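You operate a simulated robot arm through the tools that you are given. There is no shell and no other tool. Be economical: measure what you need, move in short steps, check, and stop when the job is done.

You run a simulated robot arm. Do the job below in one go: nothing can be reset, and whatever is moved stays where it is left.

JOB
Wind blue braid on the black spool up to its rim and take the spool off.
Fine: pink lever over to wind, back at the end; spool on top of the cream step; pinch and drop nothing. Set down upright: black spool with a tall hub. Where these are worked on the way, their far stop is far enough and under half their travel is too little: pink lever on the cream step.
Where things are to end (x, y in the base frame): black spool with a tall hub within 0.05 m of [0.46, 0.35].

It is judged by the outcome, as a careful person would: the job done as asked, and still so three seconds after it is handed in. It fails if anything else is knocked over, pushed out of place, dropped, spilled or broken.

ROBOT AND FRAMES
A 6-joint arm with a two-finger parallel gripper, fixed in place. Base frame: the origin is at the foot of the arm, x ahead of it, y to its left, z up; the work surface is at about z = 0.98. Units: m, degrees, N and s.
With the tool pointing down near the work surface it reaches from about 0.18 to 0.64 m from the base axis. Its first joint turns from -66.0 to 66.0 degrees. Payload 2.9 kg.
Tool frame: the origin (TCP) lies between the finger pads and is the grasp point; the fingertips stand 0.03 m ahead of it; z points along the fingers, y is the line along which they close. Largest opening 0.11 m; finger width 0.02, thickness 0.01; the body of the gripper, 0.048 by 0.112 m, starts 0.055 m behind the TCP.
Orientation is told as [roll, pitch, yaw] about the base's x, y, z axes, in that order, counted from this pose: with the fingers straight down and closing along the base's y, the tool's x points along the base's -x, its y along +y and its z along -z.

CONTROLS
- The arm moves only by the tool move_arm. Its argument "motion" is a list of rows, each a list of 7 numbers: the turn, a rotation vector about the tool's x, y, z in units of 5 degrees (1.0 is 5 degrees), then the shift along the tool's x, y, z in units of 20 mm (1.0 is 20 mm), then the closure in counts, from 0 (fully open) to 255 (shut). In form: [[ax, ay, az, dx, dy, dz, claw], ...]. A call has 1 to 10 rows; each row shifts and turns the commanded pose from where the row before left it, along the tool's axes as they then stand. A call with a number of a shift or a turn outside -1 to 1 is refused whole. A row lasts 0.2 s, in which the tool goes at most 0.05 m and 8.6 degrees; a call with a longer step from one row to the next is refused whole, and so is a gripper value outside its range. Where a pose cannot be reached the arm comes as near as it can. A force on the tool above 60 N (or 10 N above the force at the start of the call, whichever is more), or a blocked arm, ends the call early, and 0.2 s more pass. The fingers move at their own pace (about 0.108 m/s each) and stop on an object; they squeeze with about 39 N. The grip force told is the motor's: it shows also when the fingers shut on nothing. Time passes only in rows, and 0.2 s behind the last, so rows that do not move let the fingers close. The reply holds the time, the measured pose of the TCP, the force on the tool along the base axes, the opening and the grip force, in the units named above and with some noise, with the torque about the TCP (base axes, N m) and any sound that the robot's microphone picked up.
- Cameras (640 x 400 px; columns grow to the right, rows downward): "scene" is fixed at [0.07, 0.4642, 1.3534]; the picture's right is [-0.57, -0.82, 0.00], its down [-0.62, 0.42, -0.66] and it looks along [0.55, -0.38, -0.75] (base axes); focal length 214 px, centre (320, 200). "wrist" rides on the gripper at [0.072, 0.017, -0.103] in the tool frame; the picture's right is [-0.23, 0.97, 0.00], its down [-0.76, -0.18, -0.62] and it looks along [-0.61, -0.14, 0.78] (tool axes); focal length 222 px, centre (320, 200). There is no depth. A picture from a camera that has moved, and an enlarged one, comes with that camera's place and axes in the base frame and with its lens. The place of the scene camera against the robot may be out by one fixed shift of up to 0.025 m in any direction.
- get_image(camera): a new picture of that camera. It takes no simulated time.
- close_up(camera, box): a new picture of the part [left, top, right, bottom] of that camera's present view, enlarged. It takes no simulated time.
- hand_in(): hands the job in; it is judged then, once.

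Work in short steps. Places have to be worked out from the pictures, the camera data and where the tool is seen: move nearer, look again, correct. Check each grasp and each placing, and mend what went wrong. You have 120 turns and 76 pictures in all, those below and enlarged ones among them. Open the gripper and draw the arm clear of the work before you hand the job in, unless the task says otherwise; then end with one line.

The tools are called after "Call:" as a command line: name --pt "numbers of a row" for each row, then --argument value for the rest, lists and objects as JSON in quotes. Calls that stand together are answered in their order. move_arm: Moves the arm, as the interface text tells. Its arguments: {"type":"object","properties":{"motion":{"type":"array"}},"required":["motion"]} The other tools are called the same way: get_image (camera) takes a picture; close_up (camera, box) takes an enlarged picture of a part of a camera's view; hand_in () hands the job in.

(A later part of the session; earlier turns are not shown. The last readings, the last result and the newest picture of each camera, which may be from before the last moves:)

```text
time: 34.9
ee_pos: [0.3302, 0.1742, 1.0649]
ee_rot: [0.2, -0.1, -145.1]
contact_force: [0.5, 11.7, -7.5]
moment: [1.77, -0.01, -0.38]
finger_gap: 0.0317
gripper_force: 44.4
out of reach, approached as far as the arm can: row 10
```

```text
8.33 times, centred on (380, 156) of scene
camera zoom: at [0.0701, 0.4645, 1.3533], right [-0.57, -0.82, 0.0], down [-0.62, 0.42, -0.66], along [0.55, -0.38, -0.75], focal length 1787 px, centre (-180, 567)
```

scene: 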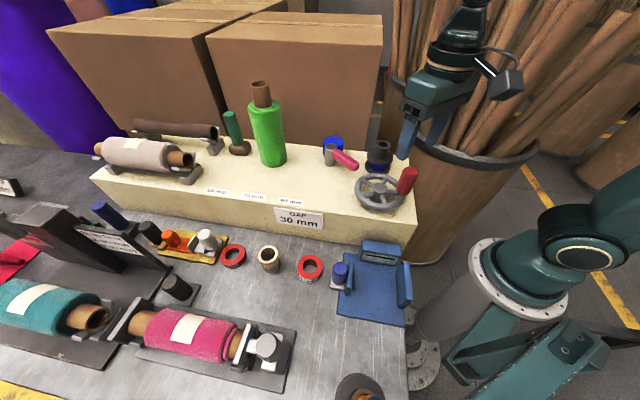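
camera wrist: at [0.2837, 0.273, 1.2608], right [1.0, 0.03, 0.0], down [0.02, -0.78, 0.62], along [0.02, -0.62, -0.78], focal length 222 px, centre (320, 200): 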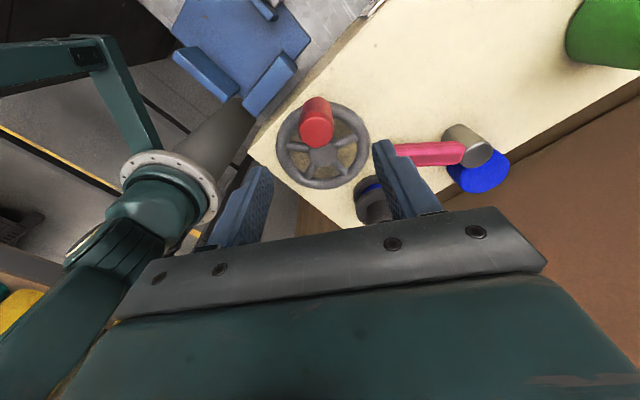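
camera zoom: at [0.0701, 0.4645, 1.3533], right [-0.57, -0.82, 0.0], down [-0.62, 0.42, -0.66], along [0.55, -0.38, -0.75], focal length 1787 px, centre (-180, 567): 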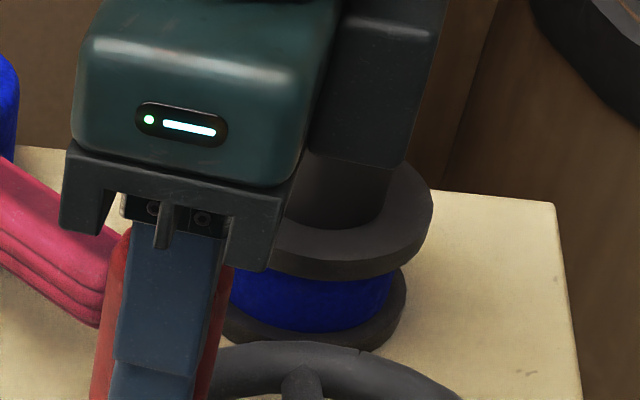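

The braid has grown on the spool (half-width 72→87 px of ~105 to the rim), so clockwise with the lever over is winding. I release, lift, and swing the yaw back to regrasp for more turning.

Call:
move_arm --pt "0 0 0 0 0 0 100" --pt "0 0 0 0 0 0 100" --pt "0 0 0 0 0 -1 95" --pt "0 0 0 0 0 -1 95" --pt "0 0 0 0 0 -1 95" --pt "0 0 0 0 0 -1 95" --pt "0 0 -1 0 0 -1 95" --pt "0 0 -1 0 0 0 95" --pt "0 0 -1 0 0 0 95" --pt "0 0 -1 0 0 0 95"

Call:
move_arm --pt "0 0 -1 0 0 0 95" --pt "0 0 -1 0 0 0 95" --pt "0 0 -1 0 0 0 95" --pt "0 0 -1 0 0 0 95" --pt "0 0 -1 0 0 0 95" --pt "0 0 -1 0 0 0 95" --pt "0 0 -1 0 0 0 95" --pt "0 0 -1 0 0 0 95" --pt "0 0 -1 0 0 0 95" --pt "0 0 -1 0 0 0 95"

Call:
move_arm --pt "0 0 -1 0 0 0 95" --pt "0 0 -1 0 0 0 95" --pt "0 0 -1 0 0 0 95" --pt "0 0 -1 0 0 0 95" --pt "0 0 -1 0 0 0 95" --pt "0 0 -1 0 0 0 95" --pt "0 0 -1 0 0 0 95" --pt "0 0 -1 0 0 0 95" --pt "0 0 -1 0 0 0 95" --pt "0 0 -1 0 0 0 95"

Call:
get_image --camera "wrist"

Call:
close_up --camera "scene" --box '[356, 132, 404, 180]'

```text
time: 37.1
ee_pos: [0.3293, 0.1732, 1.1641]
ee_rot: [0.2, 0.0, -125.0]
contact_force: [0.4, -0.1, 0.2]
moment: [0.0, -0.02, -0.02]
finger_gap: 0.069
gripper_force: 0.0
```

```text
time: 39.3
ee_pos: [0.3297, 0.1739, 1.1624]
ee_rot: [-0.1, -0.1, -75.1]
contact_force: [-0.2, -0.2, 0.1]
moment: [-0.01, 0.0, -0.01]
finger_gap: 0.0692
gripper_force: 0.0
```

```text
time: 41.5
ee_pos: [0.3304, 0.1734, 1.1639]
ee_rot: [-0.1, -0.1, -25.0]
contact_force: [-0.2, -0.1, 0.0]
moment: [-0.02, -0.03, 0.0]
finger_gap: 0.0691
gripper_force: 0.0
```

```text
36 pictures are left
camera wrist: at [0.2712, 0.221, 1.2665], right [0.62, 0.79, 0.0], down [0.61, -0.48, 0.62], along [0.49, -0.39, -0.78], focal length 222 px, centre (320, 200)
```

wrist: 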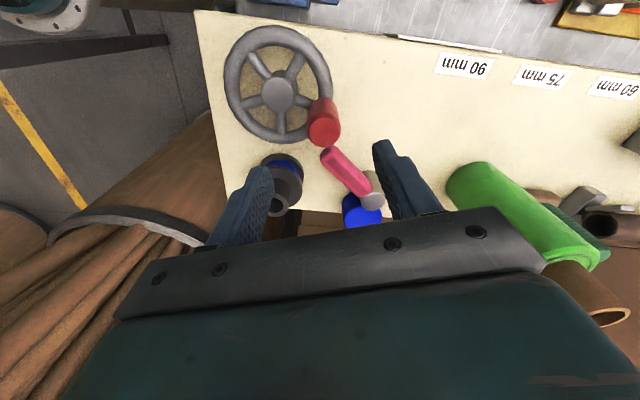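

```text
8.33 times, centred on (380, 156) of scene
camera zoom: at [0.07, 0.4642, 1.3534], right [-0.57, -0.82, 0.0], down [-0.62, 0.42, -0.66], along [0.55, -0.38, -0.75], focal length 1787 px, centre (-180, 567)
```

zoom: 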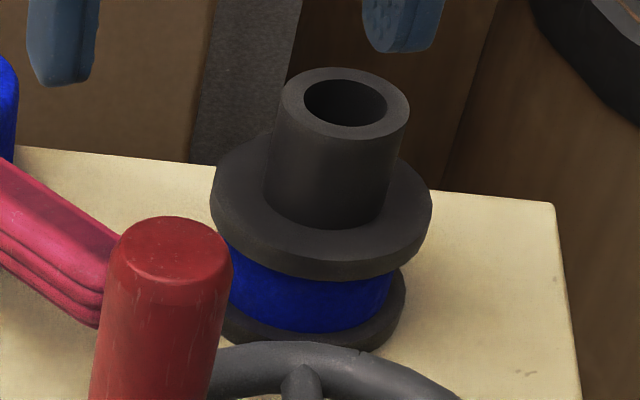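

Growth persists and isn't time-driven. I yaw to about +5° and descend onto the knob at (0.331,0.175).

Call:
move_arm --pt "0 0 -1 0 0 0 95" --pt "0 0 -1 0 0 0 95" --pt "0 0 -1 0 0 0 95" --pt "0 0 -1 0 0 0 95" --pt "0 0 -1 0 0 0 95" --pt "0 0 -1 0 0.05 1 95" --pt "0 0 -1 0 0.05 1 95" --pt "0 0 0 0 0 1 95" --pt "0 0 0 0 0 1 95" --pt "0 0 0 0 0 0.95 95"

Call:
move_arm --pt "0 0 0 0 0 0 95" --pt "0 0 0 0 0 0 255" --pt "0 0 0 0 0 0 255" --pt "0 0 0 0 0 0 255"

```text
time: 43.7
ee_pos: [0.3297, 0.1748, 1.0648]
ee_rot: [-0.1, 0.0, 9.8]
contact_force: [0.2, -1.4, 0.4]
moment: [-0.01, -0.01, 0.02]
finger_gap: 0.0691
gripper_force: 0.0
```

```text
time: 44.7
ee_pos: [0.3291, 0.176, 1.0641]
ee_rot: [0.0, -0.1, 9.8]
contact_force: [-0.1, -1.3, -4.5]
moment: [1.06, 0.06, 0.12]
finger_gap: 0.0314
gripper_force: 44.7
```

Gripped at θ≈32°. Turn clockwise 40° following with yaw, then check the braid.

Call:
move_arm --pt "0 0 1 -0.075 -0.205 0 255" --pt "0 0 1 -0.075 -0.205 0 255" --pt "0 0 1 -0.075 -0.205 0 255" --pt "0 0 1 -0.075 -0.205 0 255" --pt "0 0 1 -0.075 -0.205 0 255" --pt "0 0 1 -0.075 -0.205 0 255" --pt "0 0 1 -0.075 -0.205 0 255" --pt "0 0 1 -0.075 -0.205 0 255"

Call:
close_up --camera "scene" --box '[356, 132, 404, 180]'

```text
time: 46.5
ee_pos: [0.3371, 0.142, 1.0656]
ee_rot: [0.0, -0.3, -30.5]
contact_force: [10.1, 3.5, -15.5]
moment: [0.47, -1.14, -0.18]
finger_gap: 0.0315
gripper_force: 44.2
```

```text
8.33 times, centred on (380, 156) of scene
camera zoom: at [0.0705, 0.4643, 1.3533], right [-0.57, -0.82, 0.0], down [-0.62, 0.42, -0.66], along [0.55, -0.38, -0.75], focal length 1787 px, centre (-180, 567)
```

zoom: 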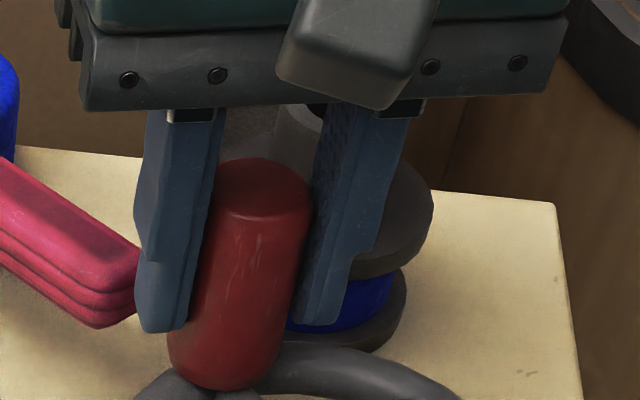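

No visible change in this 40° (layers may show in steps). Continue another 40°.

Call:
move_arm --pt "0 0 1 -0.075 -0.205 0 255" --pt "0 0 1 -0.075 -0.205 0 255" --pt "0 0 1 -0.075 -0.205 0 255" --pt "0 0 1 -0.075 -0.205 0 255" --pt "0 0 1 -0.075 -0.205 0 255" --pt "0 0 1 -0.075 -0.205 0 255" --pt "0 0 1 -0.075 -0.205 0 255" --pt "0 0 1 -0.075 -0.205 0 255"

Call:
close_up --camera "scene" --box '[340, 120, 420, 190]'

```text
time: 48.3
ee_pos: [0.3196, 0.1118, 1.0652]
ee_rot: [0.0, -0.2, -70.2]
contact_force: [-2.7, 7.1, 10.4]
moment: [0.05, 0.02, -0.02]
finger_gap: 0.0311
gripper_force: 45.1
```

```text
5.71 times, centred on (380, 155) of scene
camera zoom: at [0.0698, 0.4644, 1.3533], right [-0.57, -0.82, 0.0], down [-0.62, 0.42, -0.66], along [0.55, -0.38, -0.75], focal length 1226 px, centre (-23, 457)
```

zoom: 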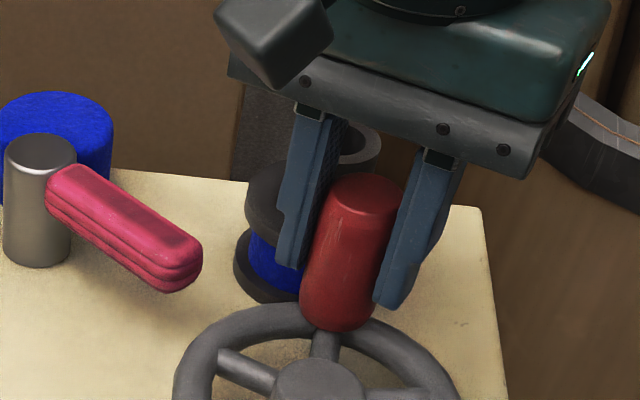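

Core edge still ~15 px grown vs start. Continue clockwise to the yaw limit (another 70°).

Call:
move_arm --pt "0 0 1 -0.075 -0.205 0 255" --pt "0 0 1 -0.075 -0.205 0 255" --pt "0 0 1 -0.075 -0.205 0 255" --pt "0 0 1 -0.075 -0.205 0 255" --pt "0 0 1 -0.075 -0.205 0 255" --pt "0 0 1 -0.075 -0.205 0 255" --pt "0 0 1 -0.075 -0.205 0 255" --pt "0 0 1 -0.075 -0.205 0 255" --pt "0 0 1 -0.075 -0.205 0 255" --pt "0 0 1 -0.075 -0.205 0 255"

Call:
move_arm --pt "0 0 1 -0.075 -0.205 0 255" --pt "0 0 1 -0.075 -0.205 0 255" --pt "0 0 1 -0.075 -0.205 0 255" --pt "0 0 1 -0.075 -0.205 0 255"

Call:
close_up --camera "scene" --box '[356, 132, 404, 180]'

```text
time: 50.5
ee_pos: [0.2811, 0.1019, 1.0656]
ee_rot: [0.1, 0.1, -120.0]
contact_force: [1.5, 28.3, 8.2]
moment: [0.72, 0.17, 0.3]
finger_gap: 0.0312
gripper_force: 44.9
```

```text
time: 51.5
ee_pos: [0.2647, 0.1074, 1.0646]
ee_rot: [0.2, 0.2, -139.9]
contact_force: [13.5, 32.0, 2.7]
moment: [0.26, 0.49, 0.28]
finger_gap: 0.0315
gripper_force: 45.5
```

```text
8.33 times, centred on (380, 156) of scene
camera zoom: at [0.0704, 0.4651, 1.353], right [-0.57, -0.82, 0.0], down [-0.62, 0.42, -0.66], along [0.55, -0.38, -0.75], focal length 1787 px, centre (-180, 567)
```

zoom: 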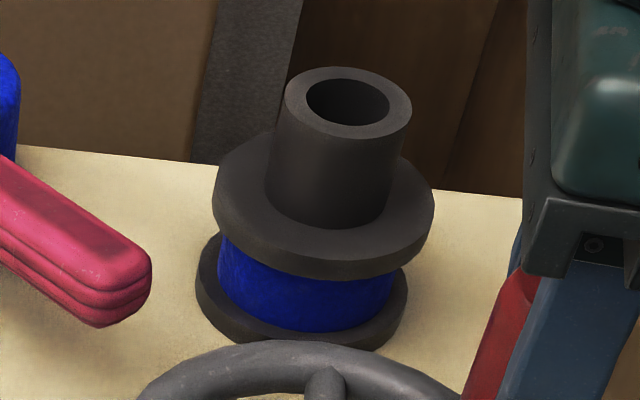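

Full turn nearly done; braid half-width now ~88 px of ~106, so more turns are needed. Release, lift, and swing the yaw back for the next half turn.

Call:
move_arm --pt "0 0 0 0 0 0 100" --pt "0 0 0 0 0 0 95" --pt "0 0 0 0 0 -1 95" --pt "0 0 0 0 0 -1 95" --pt "0 0 0 0 0 -1 95" --pt "0 0 0 0 0 -1 95" --pt "0 0 -1 0 0 -0.5 95" --pt "0 0 -1 0 0 0 95" --pt "0 0 -1 0 0 0 95" --pt "0 0 -1 0 0 0 95"

Call:
move_arm --pt "0 0 -1 0 0 0 95" --pt "0 0 -1 0 0 0 95" --pt "0 0 -1 0 0 0 95" --pt "0 0 -1 0 0 0 95" --pt "0 0 -1 0 0 0 95" --pt "0 0 -1 0 0 0 95" --pt "0 0 -1 0 0 0 95" --pt "0 0 -1 0 0 0 95" --pt "0 0 -1 0 0 0 95" --pt "0 0 -1 0 0 0 95"

Call:
move_arm --pt "0 0 -1 0 0 0 95" --pt "0 0 -1 0 0 0 95" --pt "0 0 -1 0 0 0 95" --pt "0 0 -1 0 0 0 95" --pt "0 0 -1 0 0 0 95" --pt "0 0 -1 0 0 0 95" --pt "0 0 -1 0 0 0 95" --pt "0 0 -1 0 0 0 95" --pt "0 0 -1 0 0 0 95" --pt "0 0 -1 0 0 0 95"

Call:
move_arm --pt "0 0 -1 0 0 0 95" --pt "0 0 -1 0 0 0 95" --pt "0 0 -1 0 0 0 95" --pt "0 0 -1 0 0 0 95" --pt "0 0 -1 0 0 0 95" --pt "0 0 -1 0 0 0 95" --pt "0 0 -1 0 0 0 95" --pt "0 0 -1 0 0 0 95" --pt "0 0 -1 0 0 0 95" --pt "0 0 -1 0 0 0 95"

Call:
get_image --camera "wrist"

```text
time: 53.7
ee_pos: [0.2645, 0.1034, 1.1564]
ee_rot: [0.1, -0.2, -120.2]
contact_force: [0.6, -0.3, 0.0]
moment: [0.03, -0.03, 0.01]
finger_gap: 0.0689
gripper_force: 0.0
```

```text
time: 55.9
ee_pos: [0.2638, 0.1029, 1.1553]
ee_rot: [0.0, -0.1, -70.1]
contact_force: [0.6, 1.1, 0.2]
moment: [-0.04, -0.04, -0.03]
finger_gap: 0.069
gripper_force: 0.1
```

```text
time: 58.1
ee_pos: [0.2638, 0.1045, 1.1543]
ee_rot: [-0.1, -0.2, -20.1]
contact_force: [0.1, -0.6, -0.6]
moment: [-0.02, 0.02, 0.02]
finger_gap: 0.0688
gripper_force: 0.1
```

```text
time: 60.3
ee_pos: [0.2625, 0.1049, 1.1542]
ee_rot: [-0.1, 0.0, 29.9]
contact_force: [-0.5, 0.1, -0.4]
moment: [0.01, 0.0, 0.0]
finger_gap: 0.0689
gripper_force: 0.1
```

```text
31 pictures are left
camera wrist: at [0.1925, 0.0848, 1.2579], right [-0.29, 0.96, 0.0], down [0.75, 0.23, 0.62], along [0.6, 0.18, -0.78], focal length 222 px, centre (320, 200)
```

wrist: 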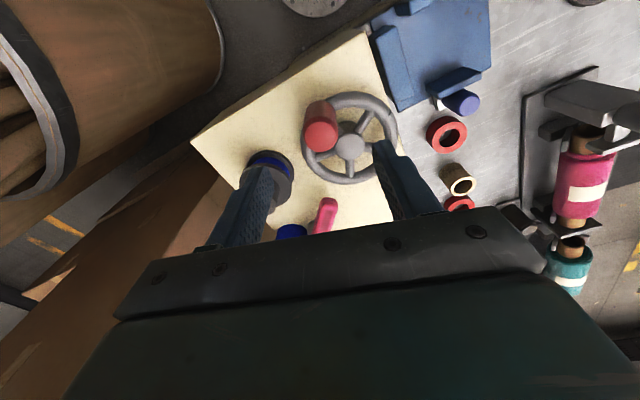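

Fitted wheel centre (0.290,0.1493), r=0.048; knob at θ≈239°. I yaw to 60°, descend and grip.

Call:
move_arm --pt "0 0 -1 0 0 0 95" --pt "0 0 -1 0 0 0 95" --pt "0 0 -1 0 0 0 95" --pt "0 0 -1 0 0 0 95" --pt "0 0 -1 0 0 0 95" --pt "0 0 -1 0 0 1 95" --pt "0 0 0 -0.16 0 1 95" --pt "0 0 0 0 0 1 95" --pt "0 0 0 0 0 1 95" --pt "0 0 0 0 0 0.5 95"

Call:
move_arm --pt "0 0 0 0 0 0 95" --pt "0 0 0 0 0 0 255" --pt "0 0 0 0 0 0 255" --pt "0 0 0 0 0 0 255"

```text
time: 62.5
ee_pos: [0.2652, 0.1055, 1.0657]
ee_rot: [-0.1, 0.1, 59.8]
contact_force: [0.7, -0.6, -0.2]
moment: [-0.03, 0.0, -0.02]
finger_gap: 0.0691
gripper_force: 0.2
```

```text
time: 63.5
ee_pos: [0.2642, 0.1066, 1.0658]
ee_rot: [-0.1, 0.2, 59.8]
contact_force: [2.3, -2.3, -3.3]
moment: [0.66, 0.62, -0.2]
finger_gap: 0.0314
gripper_force: 44.7
```

Gripped cleanly. Turn clockwise 100°, then view the braid.

Call:
move_arm --pt "0 0 1 -0.01 0.209 0 255" --pt "0 0 1 -0.013 0.209 0 255" --pt "0 0 1 -0.013 0.209 0 255" --pt "0 0 1 -0.013 0.209 0 255" --pt "0 0 1 -0.013 0.209 0 255" --pt "0 0 1 -0.013 0.209 0 255" --pt "0 0 1 -0.013 0.209 0 255" --pt "0 0 1 -0.013 0.209 0 255" --pt "0 0 1 -0.013 0.209 0 255" --pt "0 0 1 -0.013 0.209 0 255"

Call:
move_arm --pt "0 0 1 -0.013 0.209 0 255" --pt "0 0 1 -0.013 0.209 0 255" --pt "0 0 1 -0.013 0.209 0 255" --pt "0 0 1 -0.013 0.209 0 255" --pt "0 0 1 -0.013 0.209 0 255" --pt "0 0 1 -0.013 0.209 0 255" --pt "0 0 1 -0.013 0.209 0 255" --pt "0 0 1 -0.013 0.209 0 255"

Call:
close_up --camera "scene" --box '[356, 132, 404, 180]'

```text
time: 65.7
ee_pos: [0.2415, 0.1396, 1.0643]
ee_rot: [-0.1, -0.1, 9.7]
contact_force: [-13.9, -5.5, 28.5]
moment: [0.8, 0.71, -0.1]
finger_gap: 0.0317
gripper_force: 44.7
```

```text
time: 67.5
ee_pos: [0.2497, 0.1738, 1.066]
ee_rot: [0.0, -0.1, -30.3]
contact_force: [-8.2, 5.6, 18.1]
moment: [-0.17, 0.68, -0.02]
finger_gap: 0.0318
gripper_force: 45.3
```

```text
8.33 times, centred on (380, 156) of scene
camera zoom: at [0.0696, 0.4641, 1.3534], right [-0.57, -0.82, 0.0], down [-0.62, 0.42, -0.66], along [0.55, -0.38, -0.75], focal length 1787 px, centre (-180, 567)
```

zoom: 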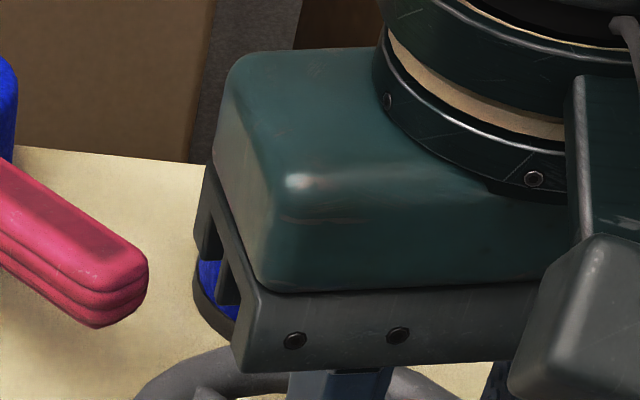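

A sliver of braid visible at left now looks very near the flange edge; I look from the wrist camera.

Call:
get_image --camera "wrist"

Call:
close_up --camera "scene" --box '[362, 154, 386, 178]'

```text
29 pictures are left
camera wrist: at [0.1955, 0.2265, 1.1675], right [0.69, 0.73, 0.0], down [0.57, -0.54, 0.62], along [0.45, -0.43, -0.78], focal length 222 px, centre (320, 200)
```

wrist: 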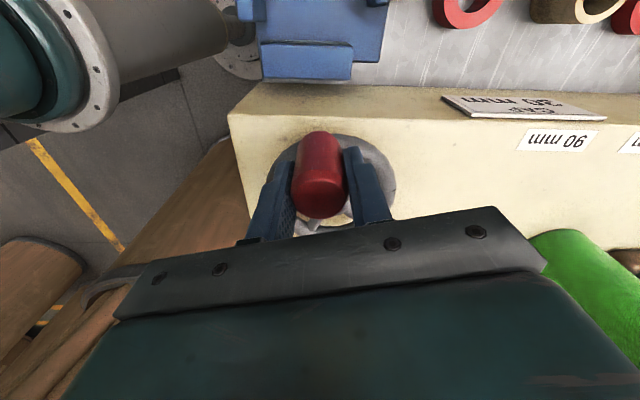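

```text
16.00 times, centred on (374, 166) of scene
camera zoom: at [0.0696, 0.4641, 1.3534], right [-0.57, -0.82, 0.0], down [-0.62, 0.42, -0.66], along [0.55, -0.38, -0.75], focal length 3432 px, centre (-544, 744)
```

zoom: 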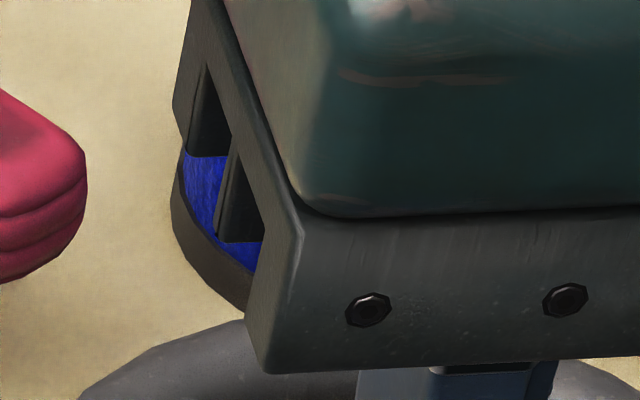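

The braid appears almost at the rim. I release and lift away to view it clearly before turning any more.

Call:
move_arm --pt "0 0 0 0 0 0 100" --pt "0 0 0 0 0 0 95" --pt "0 0 0 0 0 -1 95" --pt "0 0 0 0 0 -1 95" --pt "0 0 0 0 0 -1 95" --pt "0 0 0 0 0 -1 95" --pt "0 0 0 1 0 -1 95" --pt "0 0 0 0 -1 0 95" --pt "0 0 0 0 -1 0 95" --pt "0 0 0 0 -1 0 95"

Call:
close_up --camera "scene" --box '[356, 132, 404, 180]'

Call:
get_image --camera "wrist"

```text
time: 69.7
ee_pos: [0.2017, 0.1313, 1.1659]
ee_rot: [-0.1, -0.2, -30.2]
contact_force: [-1.3, -0.2, 0.3]
moment: [0.01, -0.04, 0.02]
finger_gap: 0.069
gripper_force: 0.0
```

```text
8.33 times, centred on (380, 156) of scene
camera zoom: at [0.07, 0.4642, 1.3534], right [-0.57, -0.82, 0.0], down [-0.62, 0.42, -0.66], along [0.55, -0.38, -0.75], focal length 1787 px, centre (-180, 567)
```

zoom: 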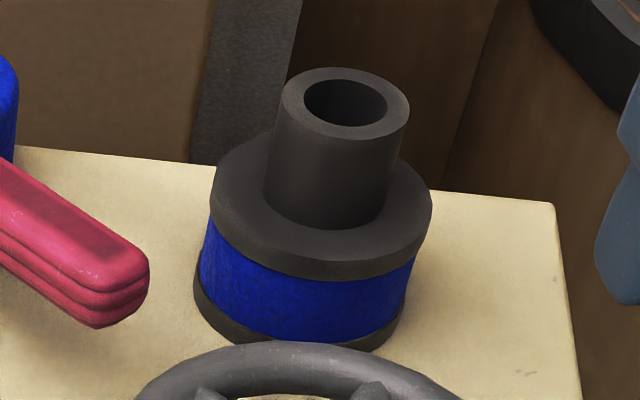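

```text
26 pictures are left
camera wrist: at [0.1479, 0.1841, 1.2684], right [0.69, 0.73, 0.0], down [0.57, -0.54, 0.62], along [0.45, -0.43, -0.78], focal length 222 px, centre (320, 200)
```

wrist: 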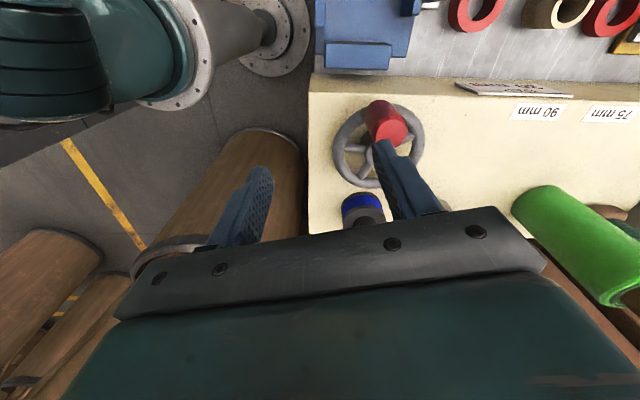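

The braid now fills flush to the flanges (215 px vs ~216 px) — done winding. Next, return the lever: yaw to 0 and move over it near (0.392,0.152).

Call:
move_arm --pt "0 0 -1 0 0 0 140" --pt "0 0 -1 0 0 0 140" --pt "0 0 -1 0 0 0 140" --pt "0 0 -1 0 0 0 140" --pt "0 0 -1 0 0 0 140" --pt "0 0 -1 0 0 0 140" --pt "0 0 0 -1 0.1 0 140" --pt "0 0 0 -1 0.1 0 140" --pt "0 0 0 -1 0.1 0 140" --pt "0 0 0 -1 0.1 0 140"

Call:
move_arm --pt "0 0 0 -1 0.1 0 140" --pt "0 0 0 -1 0.1 0 140" --pt "0 0 0 -1 0.1 0 140" --pt "0 0 0 -1 0.1 0 140" --pt "0 0 0 -1 0.1 0.5 140" --pt "0 0 0 -0.5 0.1 0.5 140" --pt "0 0 0 0 0 0 140"

Call:
get_image --camera "wrist"

```text
time: 71.9
ee_pos: [0.2833, 0.138, 1.1646]
ee_rot: [-0.1, -0.1, -0.2]
contact_force: [-0.2, -0.3, -0.5]
moment: [0.01, -0.04, 0.04]
finger_gap: 0.0495
gripper_force: 0.2
```

```text
time: 73.5
ee_pos: [0.3926, 0.1507, 1.1463]
ee_rot: [-0.1, 0.1, -0.2]
contact_force: [0.1, -0.6, 0.0]
moment: [0.01, 0.02, 0.01]
finger_gap: 0.0501
gripper_force: 0.0
```

```text
25 pictures are left
camera wrist: at [0.3214, 0.1699, 1.2481], right [0.23, 0.97, 0.0], down [0.76, -0.18, 0.62], along [0.61, -0.15, -0.78], focal length 222 px, centre (320, 200)
```

wrist: 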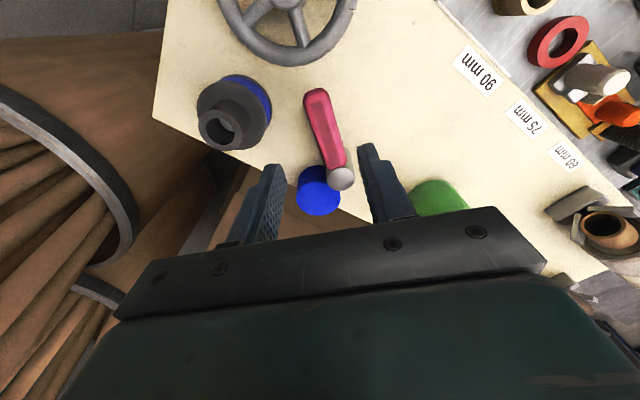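

Lever lies from (0.471,0.159) to (0.373,0.153); I descend straddling it.

Call:
move_arm --pt "0 0 0 0 0.15 1 140" --pt "0 0 0 0 0 1 140" --pt "0 0 0 0 0 1 140" --pt "0 0 0 0 0 1 140" --pt "0 0 0 0 0 1 140" --pt "0 0 0 0 0 0.45 140" --pt "0 0 0 0 0 0 140"

Call:
get_image --camera "wrist"

```text
time: 75.1
ee_pos: [0.3933, 0.1555, 1.0358]
ee_rot: [-0.1, 0.0, -0.2]
contact_force: [-0.5, -0.4, -0.6]
moment: [0.01, 0.0, 0.0]
finger_gap: 0.0497
gripper_force: 0.0
```

```text
24 pictures are left
camera wrist: at [0.3212, 0.1729, 1.1381], right [0.23, 0.97, 0.0], down [0.76, -0.18, 0.62], along [0.61, -0.15, -0.78], focal length 222 px, centre (320, 200)
```

wrist: 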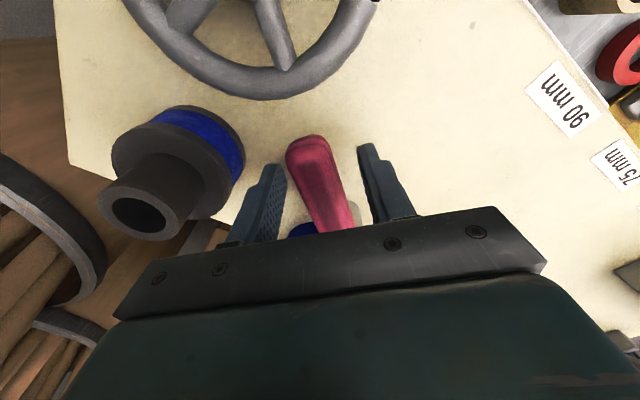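

Straddled. Take up the slack and swing it back along the arc, ~45°.

Call:
move_arm --pt "0 0 0 0 0.7 0 140" --pt "0 0 1 0 0.335 0 140" --pt "0 0 1 0 0.335 0 140" --pt "0 0 1 0 0.335 0 140" --pt "0 0 1 0 0.335 0 140" --pt "0 0 1 0 0.335 0 140" --pt "0 0 1 0 0.335 0 140" --pt "0 0 1 0 0.335 0 140" --pt "0 0 0 0 0 0 140"

Call:
get_image --camera "wrist"

```text
time: 77.1
ee_pos: [0.4035, 0.2131, 1.0361]
ee_rot: [-0.1, -0.1, -35.2]
contact_force: [-0.7, -1.4, 0.8]
moment: [0.0, -0.01, 0.02]
finger_gap: 0.0502
gripper_force: 0.3
```

```text
23 pictures are left
camera wrist: at [0.3553, 0.2696, 1.1388], right [0.75, 0.66, 0.0], down [0.52, -0.58, 0.62], along [0.41, -0.47, -0.78], focal length 222 px, centre (320, 200)
```

wrist: 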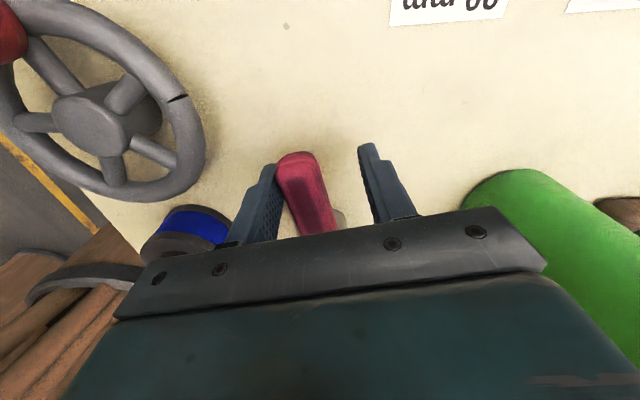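

Lever follows with light force. Continue toward its original angle, watching for the stop.

Call:
move_arm --pt "0 0 1 -0.05 0.335 0 140" --pt "0 0 1 -0.05 0.335 0 140" --pt "0 0 0 0 0.2 0 140" --pt "0 0 0 0 0 0 140"

Call:
close_up --camera "scene" --box '[270, 90, 410, 200]'

```text
time: 78.1
ee_pos: [0.4169, 0.2239, 1.0352]
ee_rot: [-0.2, 0.0, -45.3]
contact_force: [-6.4, -1.5, 2.7]
moment: [-0.03, 0.05, -0.07]
finger_gap: 0.0523
gripper_force: 3.1
```

```text
3.64 times, centred on (340, 145) of scene
camera zoom: at [0.0698, 0.4641, 1.3534], right [-0.57, -0.82, 0.0], down [-0.62, 0.42, -0.66], along [0.55, -0.38, -0.75], focal length 780 px, centre (247, 400)
```

zoom: 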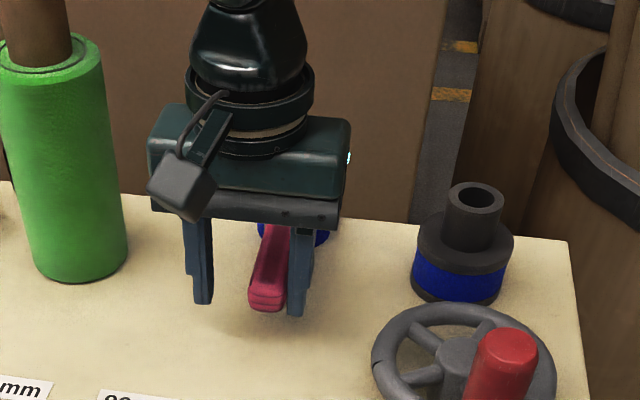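

Lever tip is back at its original pixel position. One slight push to confirm the stop.

Call:
move_arm --pt "0 0 0 0 0.25 0 140" --pt "0 0 0 0 0 0 140"

```text
time: 78.7
ee_pos: [0.4188, 0.227, 1.0371]
ee_rot: [-0.3, -0.2, -45.4]
contact_force: [-11.6, -16.2, 2.1]
moment: [0.02, 0.09, -0.01]
finger_gap: 0.0595
gripper_force: 9.7
```

At the stop (16 N, no motion): lever is back. I back off, lift, and yaw back to 0 for the spool.

Call:
move_arm --pt "0 0 0 0 -0.5 0 140" --pt "0 0 0 0 -0.3 0 140" --pt "0 0 0 0 0 -1 140" --pt "0 0 0 0 0 -1 140" --pt "0 0 0 0 0 -1 140" --pt "0 0 0 0 0 -1 140" --pt "0 0 0 0 0 -1 140" --pt "0 0 0 0 0 -1 95" --pt "0 0 -1 0 0 0 95" --pt "0 0 -1 0 0 0 95"

Call:
move_arm --pt "0 0 -1 0 0 0 95" --pt "0 0 -1 0 0 0 95" --pt "0 0 -1 0 0 0 95" --pt "0 0 -1 0 0 0 95" --pt "0 0 -1 0 0 0 95" --pt "0 0 -1 0 0 0 95" --pt "0 0 -1 0 0 0 95" --pt "0 0 0 0.4 -1 0 95" --pt "0 0 0 0.4 -1 0 95" --pt "0 0 0 0.4 -1 0 95"

Call:
close_up --camera "scene" --box '[300, 110, 440, 230]'

```text
time: 80.9
ee_pos: [0.4099, 0.2173, 1.1566]
ee_rot: [0.0, -0.3, -35.1]
contact_force: [-0.4, 1.0, -1.1]
moment: [0.04, -0.04, -0.01]
finger_gap: 0.069
gripper_force: 0.1
```

```text
time: 83.1
ee_pos: [0.3845, 0.1572, 1.1566]
ee_rot: [-0.1, 0.0, -0.3]
contact_force: [0.4, -0.4, -1.0]
moment: [0.0, 0.0, 0.01]
finger_gap: 0.069
gripper_force: 0.1
```

```text
3.33 times, centred on (370, 170) of scene
camera zoom: at [0.07, 0.4642, 1.3534], right [-0.57, -0.82, 0.0], down [-0.62, 0.42, -0.66], along [0.55, -0.38, -0.75], focal length 715 px, centre (153, 300)
```

zoom: 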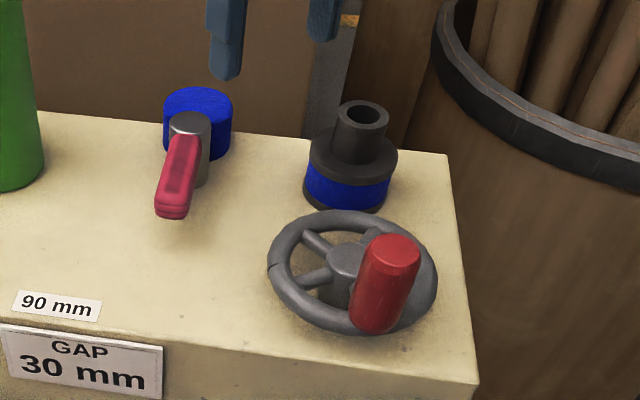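

All fine; lever back, braid full. Move above the spool.

Call:
move_arm --pt "0 0 0 0.1 -0.93 0 95" --pt "0 0 0 0.1 -0.93 0 95" --pt "0 0 0 0.1 -0.93 0 95" --pt "0 0 0 0.07 -0.93 0 95" --pt "0 0 0 0 -0.9 0 95" --pt "0 0 0 0 0 0 95"

Call:
get_image --camera "wrist"

```text
time: 84.5
ee_pos: [0.3762, 0.0648, 1.1568]
ee_rot: [-0.1, 0.0, -0.2]
contact_force: [-0.7, 0.5, 0.3]
moment: [-0.03, -0.03, -0.01]
finger_gap: 0.069
gripper_force: 0.1
```

```text
20 pictures are left
camera wrist: at [0.304, 0.0827, 1.259], right [0.23, 0.97, 0.0], down [0.76, -0.18, 0.62], along [0.61, -0.15, -0.78], focal length 222 px, centre (320, 200)
```

wrist: 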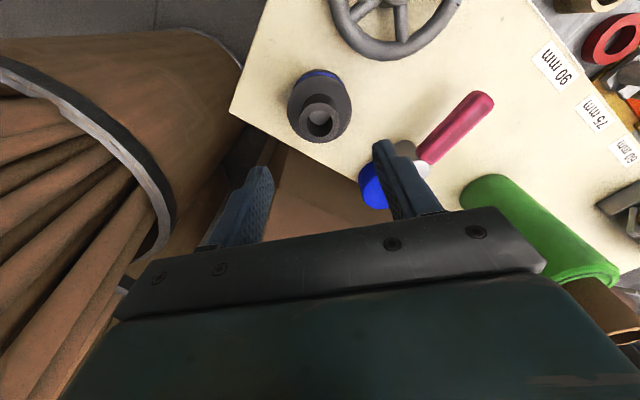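

Spool hub at (0.377,0.065), right under the TCP. Descend to z≈1.051 so the tips straddle the hub above the upper flange.

Call:
move_arm --pt "0 0 0 0 0 1 95" --pt "0 0 0 0 0 1 95" --pt "0 0 0 0 0 1 95" --pt "0 0 0 0 0 1 95" --pt "0 0 0 0 0 1 95" --pt "0 0 0 0 0 0.25 95" --pt "0 0 0 0 0 0 95"

Call:
close_up --camera "scene" --box '[340, 100, 440, 190]'

```text
time: 86.1
ee_pos: [0.3759, 0.0654, 1.052]
ee_rot: [-0.1, -0.1, -0.2]
contact_force: [-3.3, 1.1, 14.2]
moment: [-0.52, 0.15, -0.14]
finger_gap: 0.0689
gripper_force: 0.1
```

```text
4.44 times, centred on (390, 145) of scene
camera zoom: at [0.0697, 0.4642, 1.3534], right [-0.57, -0.82, 0.0], down [-0.62, 0.42, -0.66], along [0.55, -0.38, -0.75], focal length 953 px, centre (9, 444)
```

zoom: 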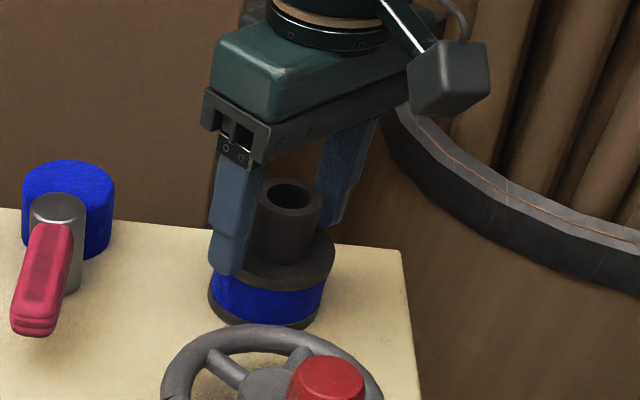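

Fingertips touch the upper flange (14 N); I raise 4 mm and close on the hub.

Call:
move_arm --pt "0 0 0 0 0 -0.2 95" --pt "0 0 0 0 0 0 95" --pt "0 0 0 0 0 0 255" --pt "0 0 0 0 0 0 255" --pt "0 0 0 0 0 0 255"

```text
time: 87.3
ee_pos: [0.3758, 0.0643, 1.0541]
ee_rot: [-0.2, 0.0, -0.2]
contact_force: [0.8, 0.4, 0.4]
moment: [0.01, 0.05, -0.02]
finger_gap: 0.0366
gripper_force: 39.0
```

Hub gripped (0.037 m). Lift gently straight up in steps.

Call:
move_arm --pt "0 0 0 0 0 -0.3 255" --pt "0 0 0 0 0 -0.4 255" --pt "0 0 0 0 0 -0.5 255" --pt "0 0 0 0 0 -0.5 255" --pt "0 0 0 0 0 0 255"

Call:
close_up --camera "scene" --box '[340, 80, 440, 190]'

```text
time: 88.5
ee_pos: [0.3773, 0.0653, 1.0903]
ee_rot: [-0.1, -0.1, -0.2]
contact_force: [-0.7, 0.5, 0.0]
moment: [-0.04, -0.01, 0.0]
finger_gap: 0.0354
gripper_force: 39.0
```

```text
3.64 times, centred on (390, 135) of scene
camera zoom: at [0.07, 0.4642, 1.3534], right [-0.57, -0.82, 0.0], down [-0.62, 0.42, -0.66], along [0.55, -0.38, -0.75], focal length 780 px, centre (66, 436)
```

zoom: 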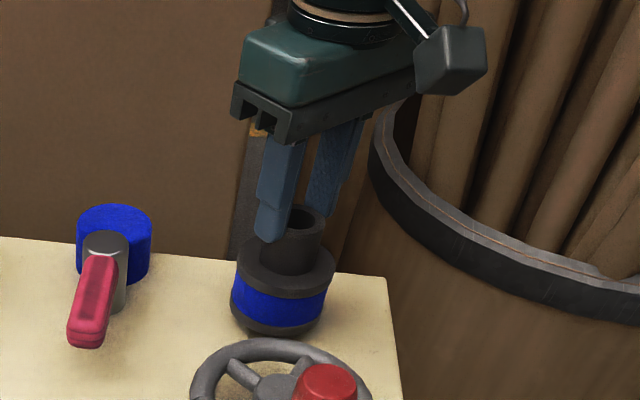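

The spool doesn't appear to have risen — the fingers probably slid up the hub. I check closely.

Call:
close_up --camera "scene" --box '[356, 122, 404, 180]'

Call:
get_image --camera "wrist"

```text
6.90 times, centred on (380, 151) of scene
camera zoom: at [0.07, 0.4642, 1.3534], right [-0.57, -0.82, 0.0], down [-0.62, 0.42, -0.66], along [0.55, -0.38, -0.75], focal length 1479 px, centre (-94, 538)
```

zoom: 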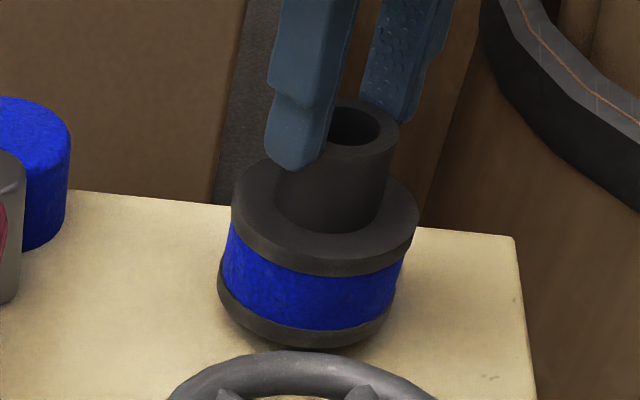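

```text
16 pictures are left
camera wrist: at [0.305, 0.0839, 1.1925], right [0.23, 0.97, 0.0], down [0.76, -0.18, 0.62], along [0.61, -0.15, -0.78], focal length 222 px, centre (320, 200)
```

wrist: 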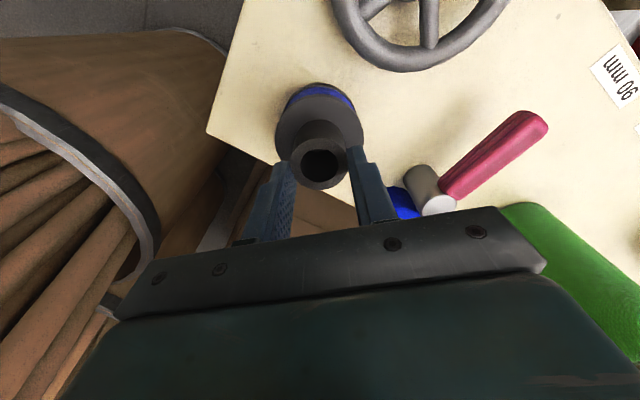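

The spool appears raised ~10 mm while fingers rose 36 mm: the grip slid. I lower slowly, still holding, until it is seated again.

Call:
move_arm --pt "0 0 0 0 0 0.2 255" --pt "0 0 0 0 0 0.2 255" --pt "0 0 0 0 0 0 255"

Call:
move_arm --pt "0 0 0 0 0 0.2 255" --pt "0 0 0 0 0 0.2 255" --pt "0 0 0 0 0 0 255"

```text
time: 89.3
ee_pos: [0.3767, 0.0654, 1.0819]
ee_rot: [-0.1, -0.1, -0.2]
contact_force: [-0.6, 0.2, -0.9]
moment: [0.0, -0.01, -0.05]
finger_gap: 0.0357
gripper_force: 38.8
```

```text
time: 90.1
ee_pos: [0.3784, 0.0657, 1.074]
ee_rot: [-0.2, -0.4, -0.2]
contact_force: [-0.4, -3.6, 29.4]
moment: [-0.11, 0.02, 0.38]
finger_gap: 0.0354
gripper_force: 38.5
```

It re-seated (29 N down-force), so it had come free after sticking initially. I open, go back down to z≈1.054 and regrip deeper.

Call:
move_arm --pt "0 0 0 0 0 -0.1 255" --pt "0 0 0 0 0 0 130" --pt "0 0 0 0 0 0 110" --pt "0 0 0 0 0 0.4 110" --pt "0 0 0 0 0 0.45 110" --pt "0 0 0 0 0 0 110"

Call:
move_arm --pt "0 0 0 0 0 0 255" --pt "0 0 0 0 0 0 255" --pt "0 0 0 0 0 0 255" --pt "0 0 0 0 0 -0.1 255" --pt "0 0 0 0 0 0 255"

```text
time: 91.5
ee_pos: [0.3778, 0.0642, 1.0579]
ee_rot: [-0.1, -0.1, -0.2]
contact_force: [0.8, 0.2, 0.1]
moment: [0.01, 0.01, -0.01]
finger_gap: 0.0629
gripper_force: 0.1
```

```text
time: 92.7
ee_pos: [0.3761, 0.0643, 1.0597]
ee_rot: [-0.1, 0.1, -0.2]
contact_force: [0.4, 0.2, 0.5]
moment: [-0.01, 0.03, 0.01]
finger_gap: 0.0355
gripper_force: 38.9
```

Gripped again; lift slowly while reading the force.

Call:
move_arm --pt "0 0 0 0 0 -0.2 255" --pt "0 0 0 0 0 -0.2 255" --pt "0 0 0 0 0 -0.2 255" --pt "0 0 0 0 0 0 255"

Call:
close_up --camera "scene" --box '[356, 122, 404, 180]'

```text
time: 93.7
ee_pos: [0.3769, 0.0649, 1.0713]
ee_rot: [0.0, 0.0, -0.2]
contact_force: [-0.2, 0.2, -0.8]
moment: [0.0, -0.02, 0.03]
finger_gap: 0.0355
gripper_force: 38.4
```

```text
6.90 times, centred on (380, 151) of scene
camera zoom: at [0.07, 0.4642, 1.3534], right [-0.57, -0.82, 0.0], down [-0.62, 0.42, -0.66], along [0.55, -0.38, -0.75], focal length 1479 px, centre (-94, 538)
```

zoom: 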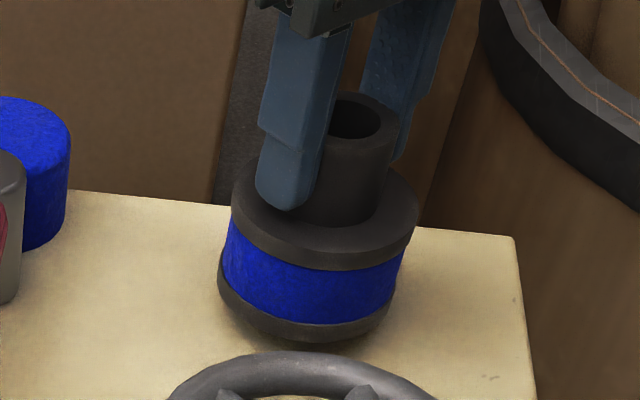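

The spool is clearly following (gap and shadow underneath). Continue lifting.

Call:
move_arm --pt "0 0 0 0 0 -0.4 255" --pt "0 0 0 0 0 -0.5 255" --pt "0 0 0 0 0 -0.5 255" --pt "0 0 0 0 0 -0.6 255" --pt "0 0 0 0 0 -0.6 255" --pt "0 0 0 0 0 -0.6 255" --pt "0 0 0 0 0 0 255"

Call:
get_image --camera "scene"

```text
time: 95.3
ee_pos: [0.3773, 0.0643, 1.1359]
ee_rot: [-0.1, 0.0, -0.3]
contact_force: [0.4, 0.0, -1.4]
moment: [0.0, 0.02, 0.03]
finger_gap: 0.0356
gripper_force: 39.4
```

```text
14 pictures are left
```

scene: 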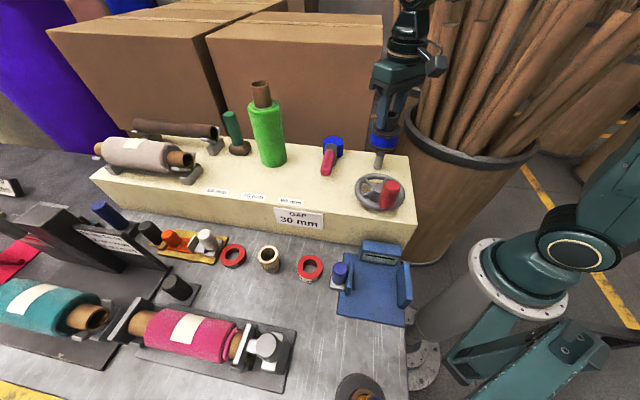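

Spool is off its spindle and held. I raise a bit and carry it toward (0.45,0.32), within 0.05 m of target, away from the front edge and the green roll.

Call:
move_arm --pt "0 0 0 0 0 -0.7 255" --pt "0 0 0 -0.1 0.3 -0.7 255" --pt "0 0 0 -0.2 0.6 0 255" --pt "0 0 0 -0.25 0.9 0 255" --pt "0 0 0 -0.25 0.9 0 255" --pt "0 0 0 -0.25 0.9 0 255" --pt "0 0 0 -0.25 0.9 0 255" --pt "0 0 0 -0.25 0.9 0 255" --pt "0 0 0 -0.25 0.9 0 255" --pt "0 0 0 -0.25 0.9 0 255"

Call:
move_arm --pt "0 0 0 -0.25 0.9 0 255" --pt "0 0 0 -0.25 0.9 0 255" --pt "0 0 0 -0.25 0.9 0 255" --pt "0 0 0 -0.25 0.9 0 255" --pt "0 0 0 -0.2 0.7 0 255" --pt "0 0 0 -0.1 0.4 0 255" --pt "0 0 0 0 0 0 255"

Call:
get_image --camera "wrist"

Call:
get_image --camera "scene"

```text
time: 97.5
ee_pos: [0.4181, 0.2098, 1.1646]
ee_rot: [-0.1, 0.0, -0.2]
contact_force: [-1.9, 0.3, -0.8]
moment: [0.02, 0.01, 0.01]
finger_gap: 0.0354
gripper_force: 39.2
```

```text
time: 99.1
ee_pos: [0.4457, 0.3022, 1.165]
ee_rot: [-0.1, 0.0, -0.2]
contact_force: [0.1, -0.5, -1.6]
moment: [0.0, -0.01, 0.05]
finger_gap: 0.0358
gripper_force: 39.3
```

```text
13 pictures are left
camera wrist: at [0.3737, 0.3213, 1.2672], right [0.23, 0.97, 0.0], down [0.76, -0.18, 0.62], along [0.61, -0.15, -0.78], focal length 222 px, centre (320, 200)
```

wrist: 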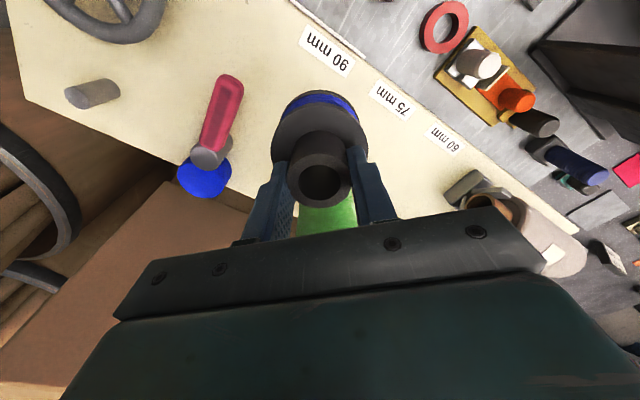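

```text
12 pictures are left
```

scene: 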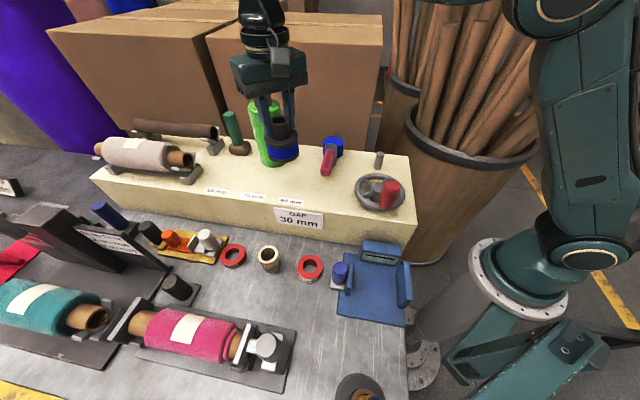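

Space is clear; roll is ≈0.11 m away and the edge margin is ~2 cm at (0.457,0.325). I shift there and descend to just above the step.

Call:
move_arm --pt "0 0 0 -0.28 0.57 0 255" --pt "0 0 0 -0.28 0.57 0 255" --pt "0 0 0 0 0 0.9 255" --pt "0 0 0 0 0 0.9 255" --pt "0 0 0 0 0 0.9 255" --pt "0 0 0 0 0 0.9 255" --pt "0 0 0 0 0 0.7 255" --pt "0 0 0 0 0 0.3 255" --pt "0 0 0 0 0 0 255"

Call:
close_up --camera "scene" --box '[210, 100, 340, 210]'

```text
time: 101.1
ee_pos: [0.4571, 0.3245, 1.071]
ee_rot: [-0.1, -0.1, -0.2]
contact_force: [-1.0, -0.1, -1.5]
moment: [0.01, 0.0, 0.02]
finger_gap: 0.0354
gripper_force: 39.1
```

```text
3.64 times, centred on (275, 155) of scene
camera zoom: at [0.07, 0.4642, 1.3534], right [-0.57, -0.82, 0.0], down [-0.62, 0.42, -0.66], along [0.55, -0.38, -0.75], focal length 780 px, centre (484, 364)
```

zoom: 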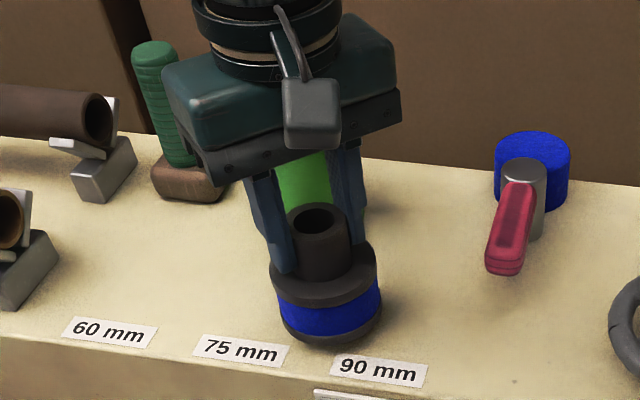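

Hovering about 1 cm above the step; lower in 3 mm steps until contact.

Call:
move_arm --pt "0 0 0 0 0 0.15 255" --pt "0 0 0 0 0 0.15 255" --pt "0 0 0 0 0 0.15 255" --pt "0 0 0 0 0 0 255"

Call:
move_arm --pt "0 0 0 0 0 0.15 255" --pt "0 0 0 0 0 0 255"

```text
time: 102.1
ee_pos: [0.4553, 0.3255, 1.0625]
ee_rot: [-0.2, 0.0, -0.2]
contact_force: [-0.3, -0.6, -1.3]
moment: [-0.02, -0.06, 0.0]
finger_gap: 0.0356
gripper_force: 38.5
```

```text
time: 102.7
ee_pos: [0.4555, 0.325, 1.0589]
ee_rot: [-0.1, 0.0, -0.2]
contact_force: [0.9, 0.2, -1.6]
moment: [0.03, 0.02, 0.01]
finger_gap: 0.0357
gripper_force: 39.5
```

No contact yet; continue in small steps.

Call:
move_arm --pt "0 0 0 0 0 0.1 255" --pt "0 0 0 0 0 0 255"

Call:
move_arm --pt "0 0 0 0 0 0.1 255" --pt "0 0 0 0 0 0 255"

```text
time: 103.3
ee_pos: [0.4564, 0.3248, 1.0583]
ee_rot: [0.0, -0.2, -0.2]
contact_force: [0.0, -1.1, 4.2]
moment: [0.04, 0.08, 0.02]
finger_gap: 0.0354
gripper_force: 39.2
```

```text
time: 103.9
ee_pos: [0.4562, 0.3253, 1.058]
ee_rot: [0.1, -0.1, -0.2]
contact_force: [-3.7, -2.8, 23.9]
moment: [-0.07, 0.81, 0.11]
finger_gap: 0.0356
gripper_force: 38.8
```

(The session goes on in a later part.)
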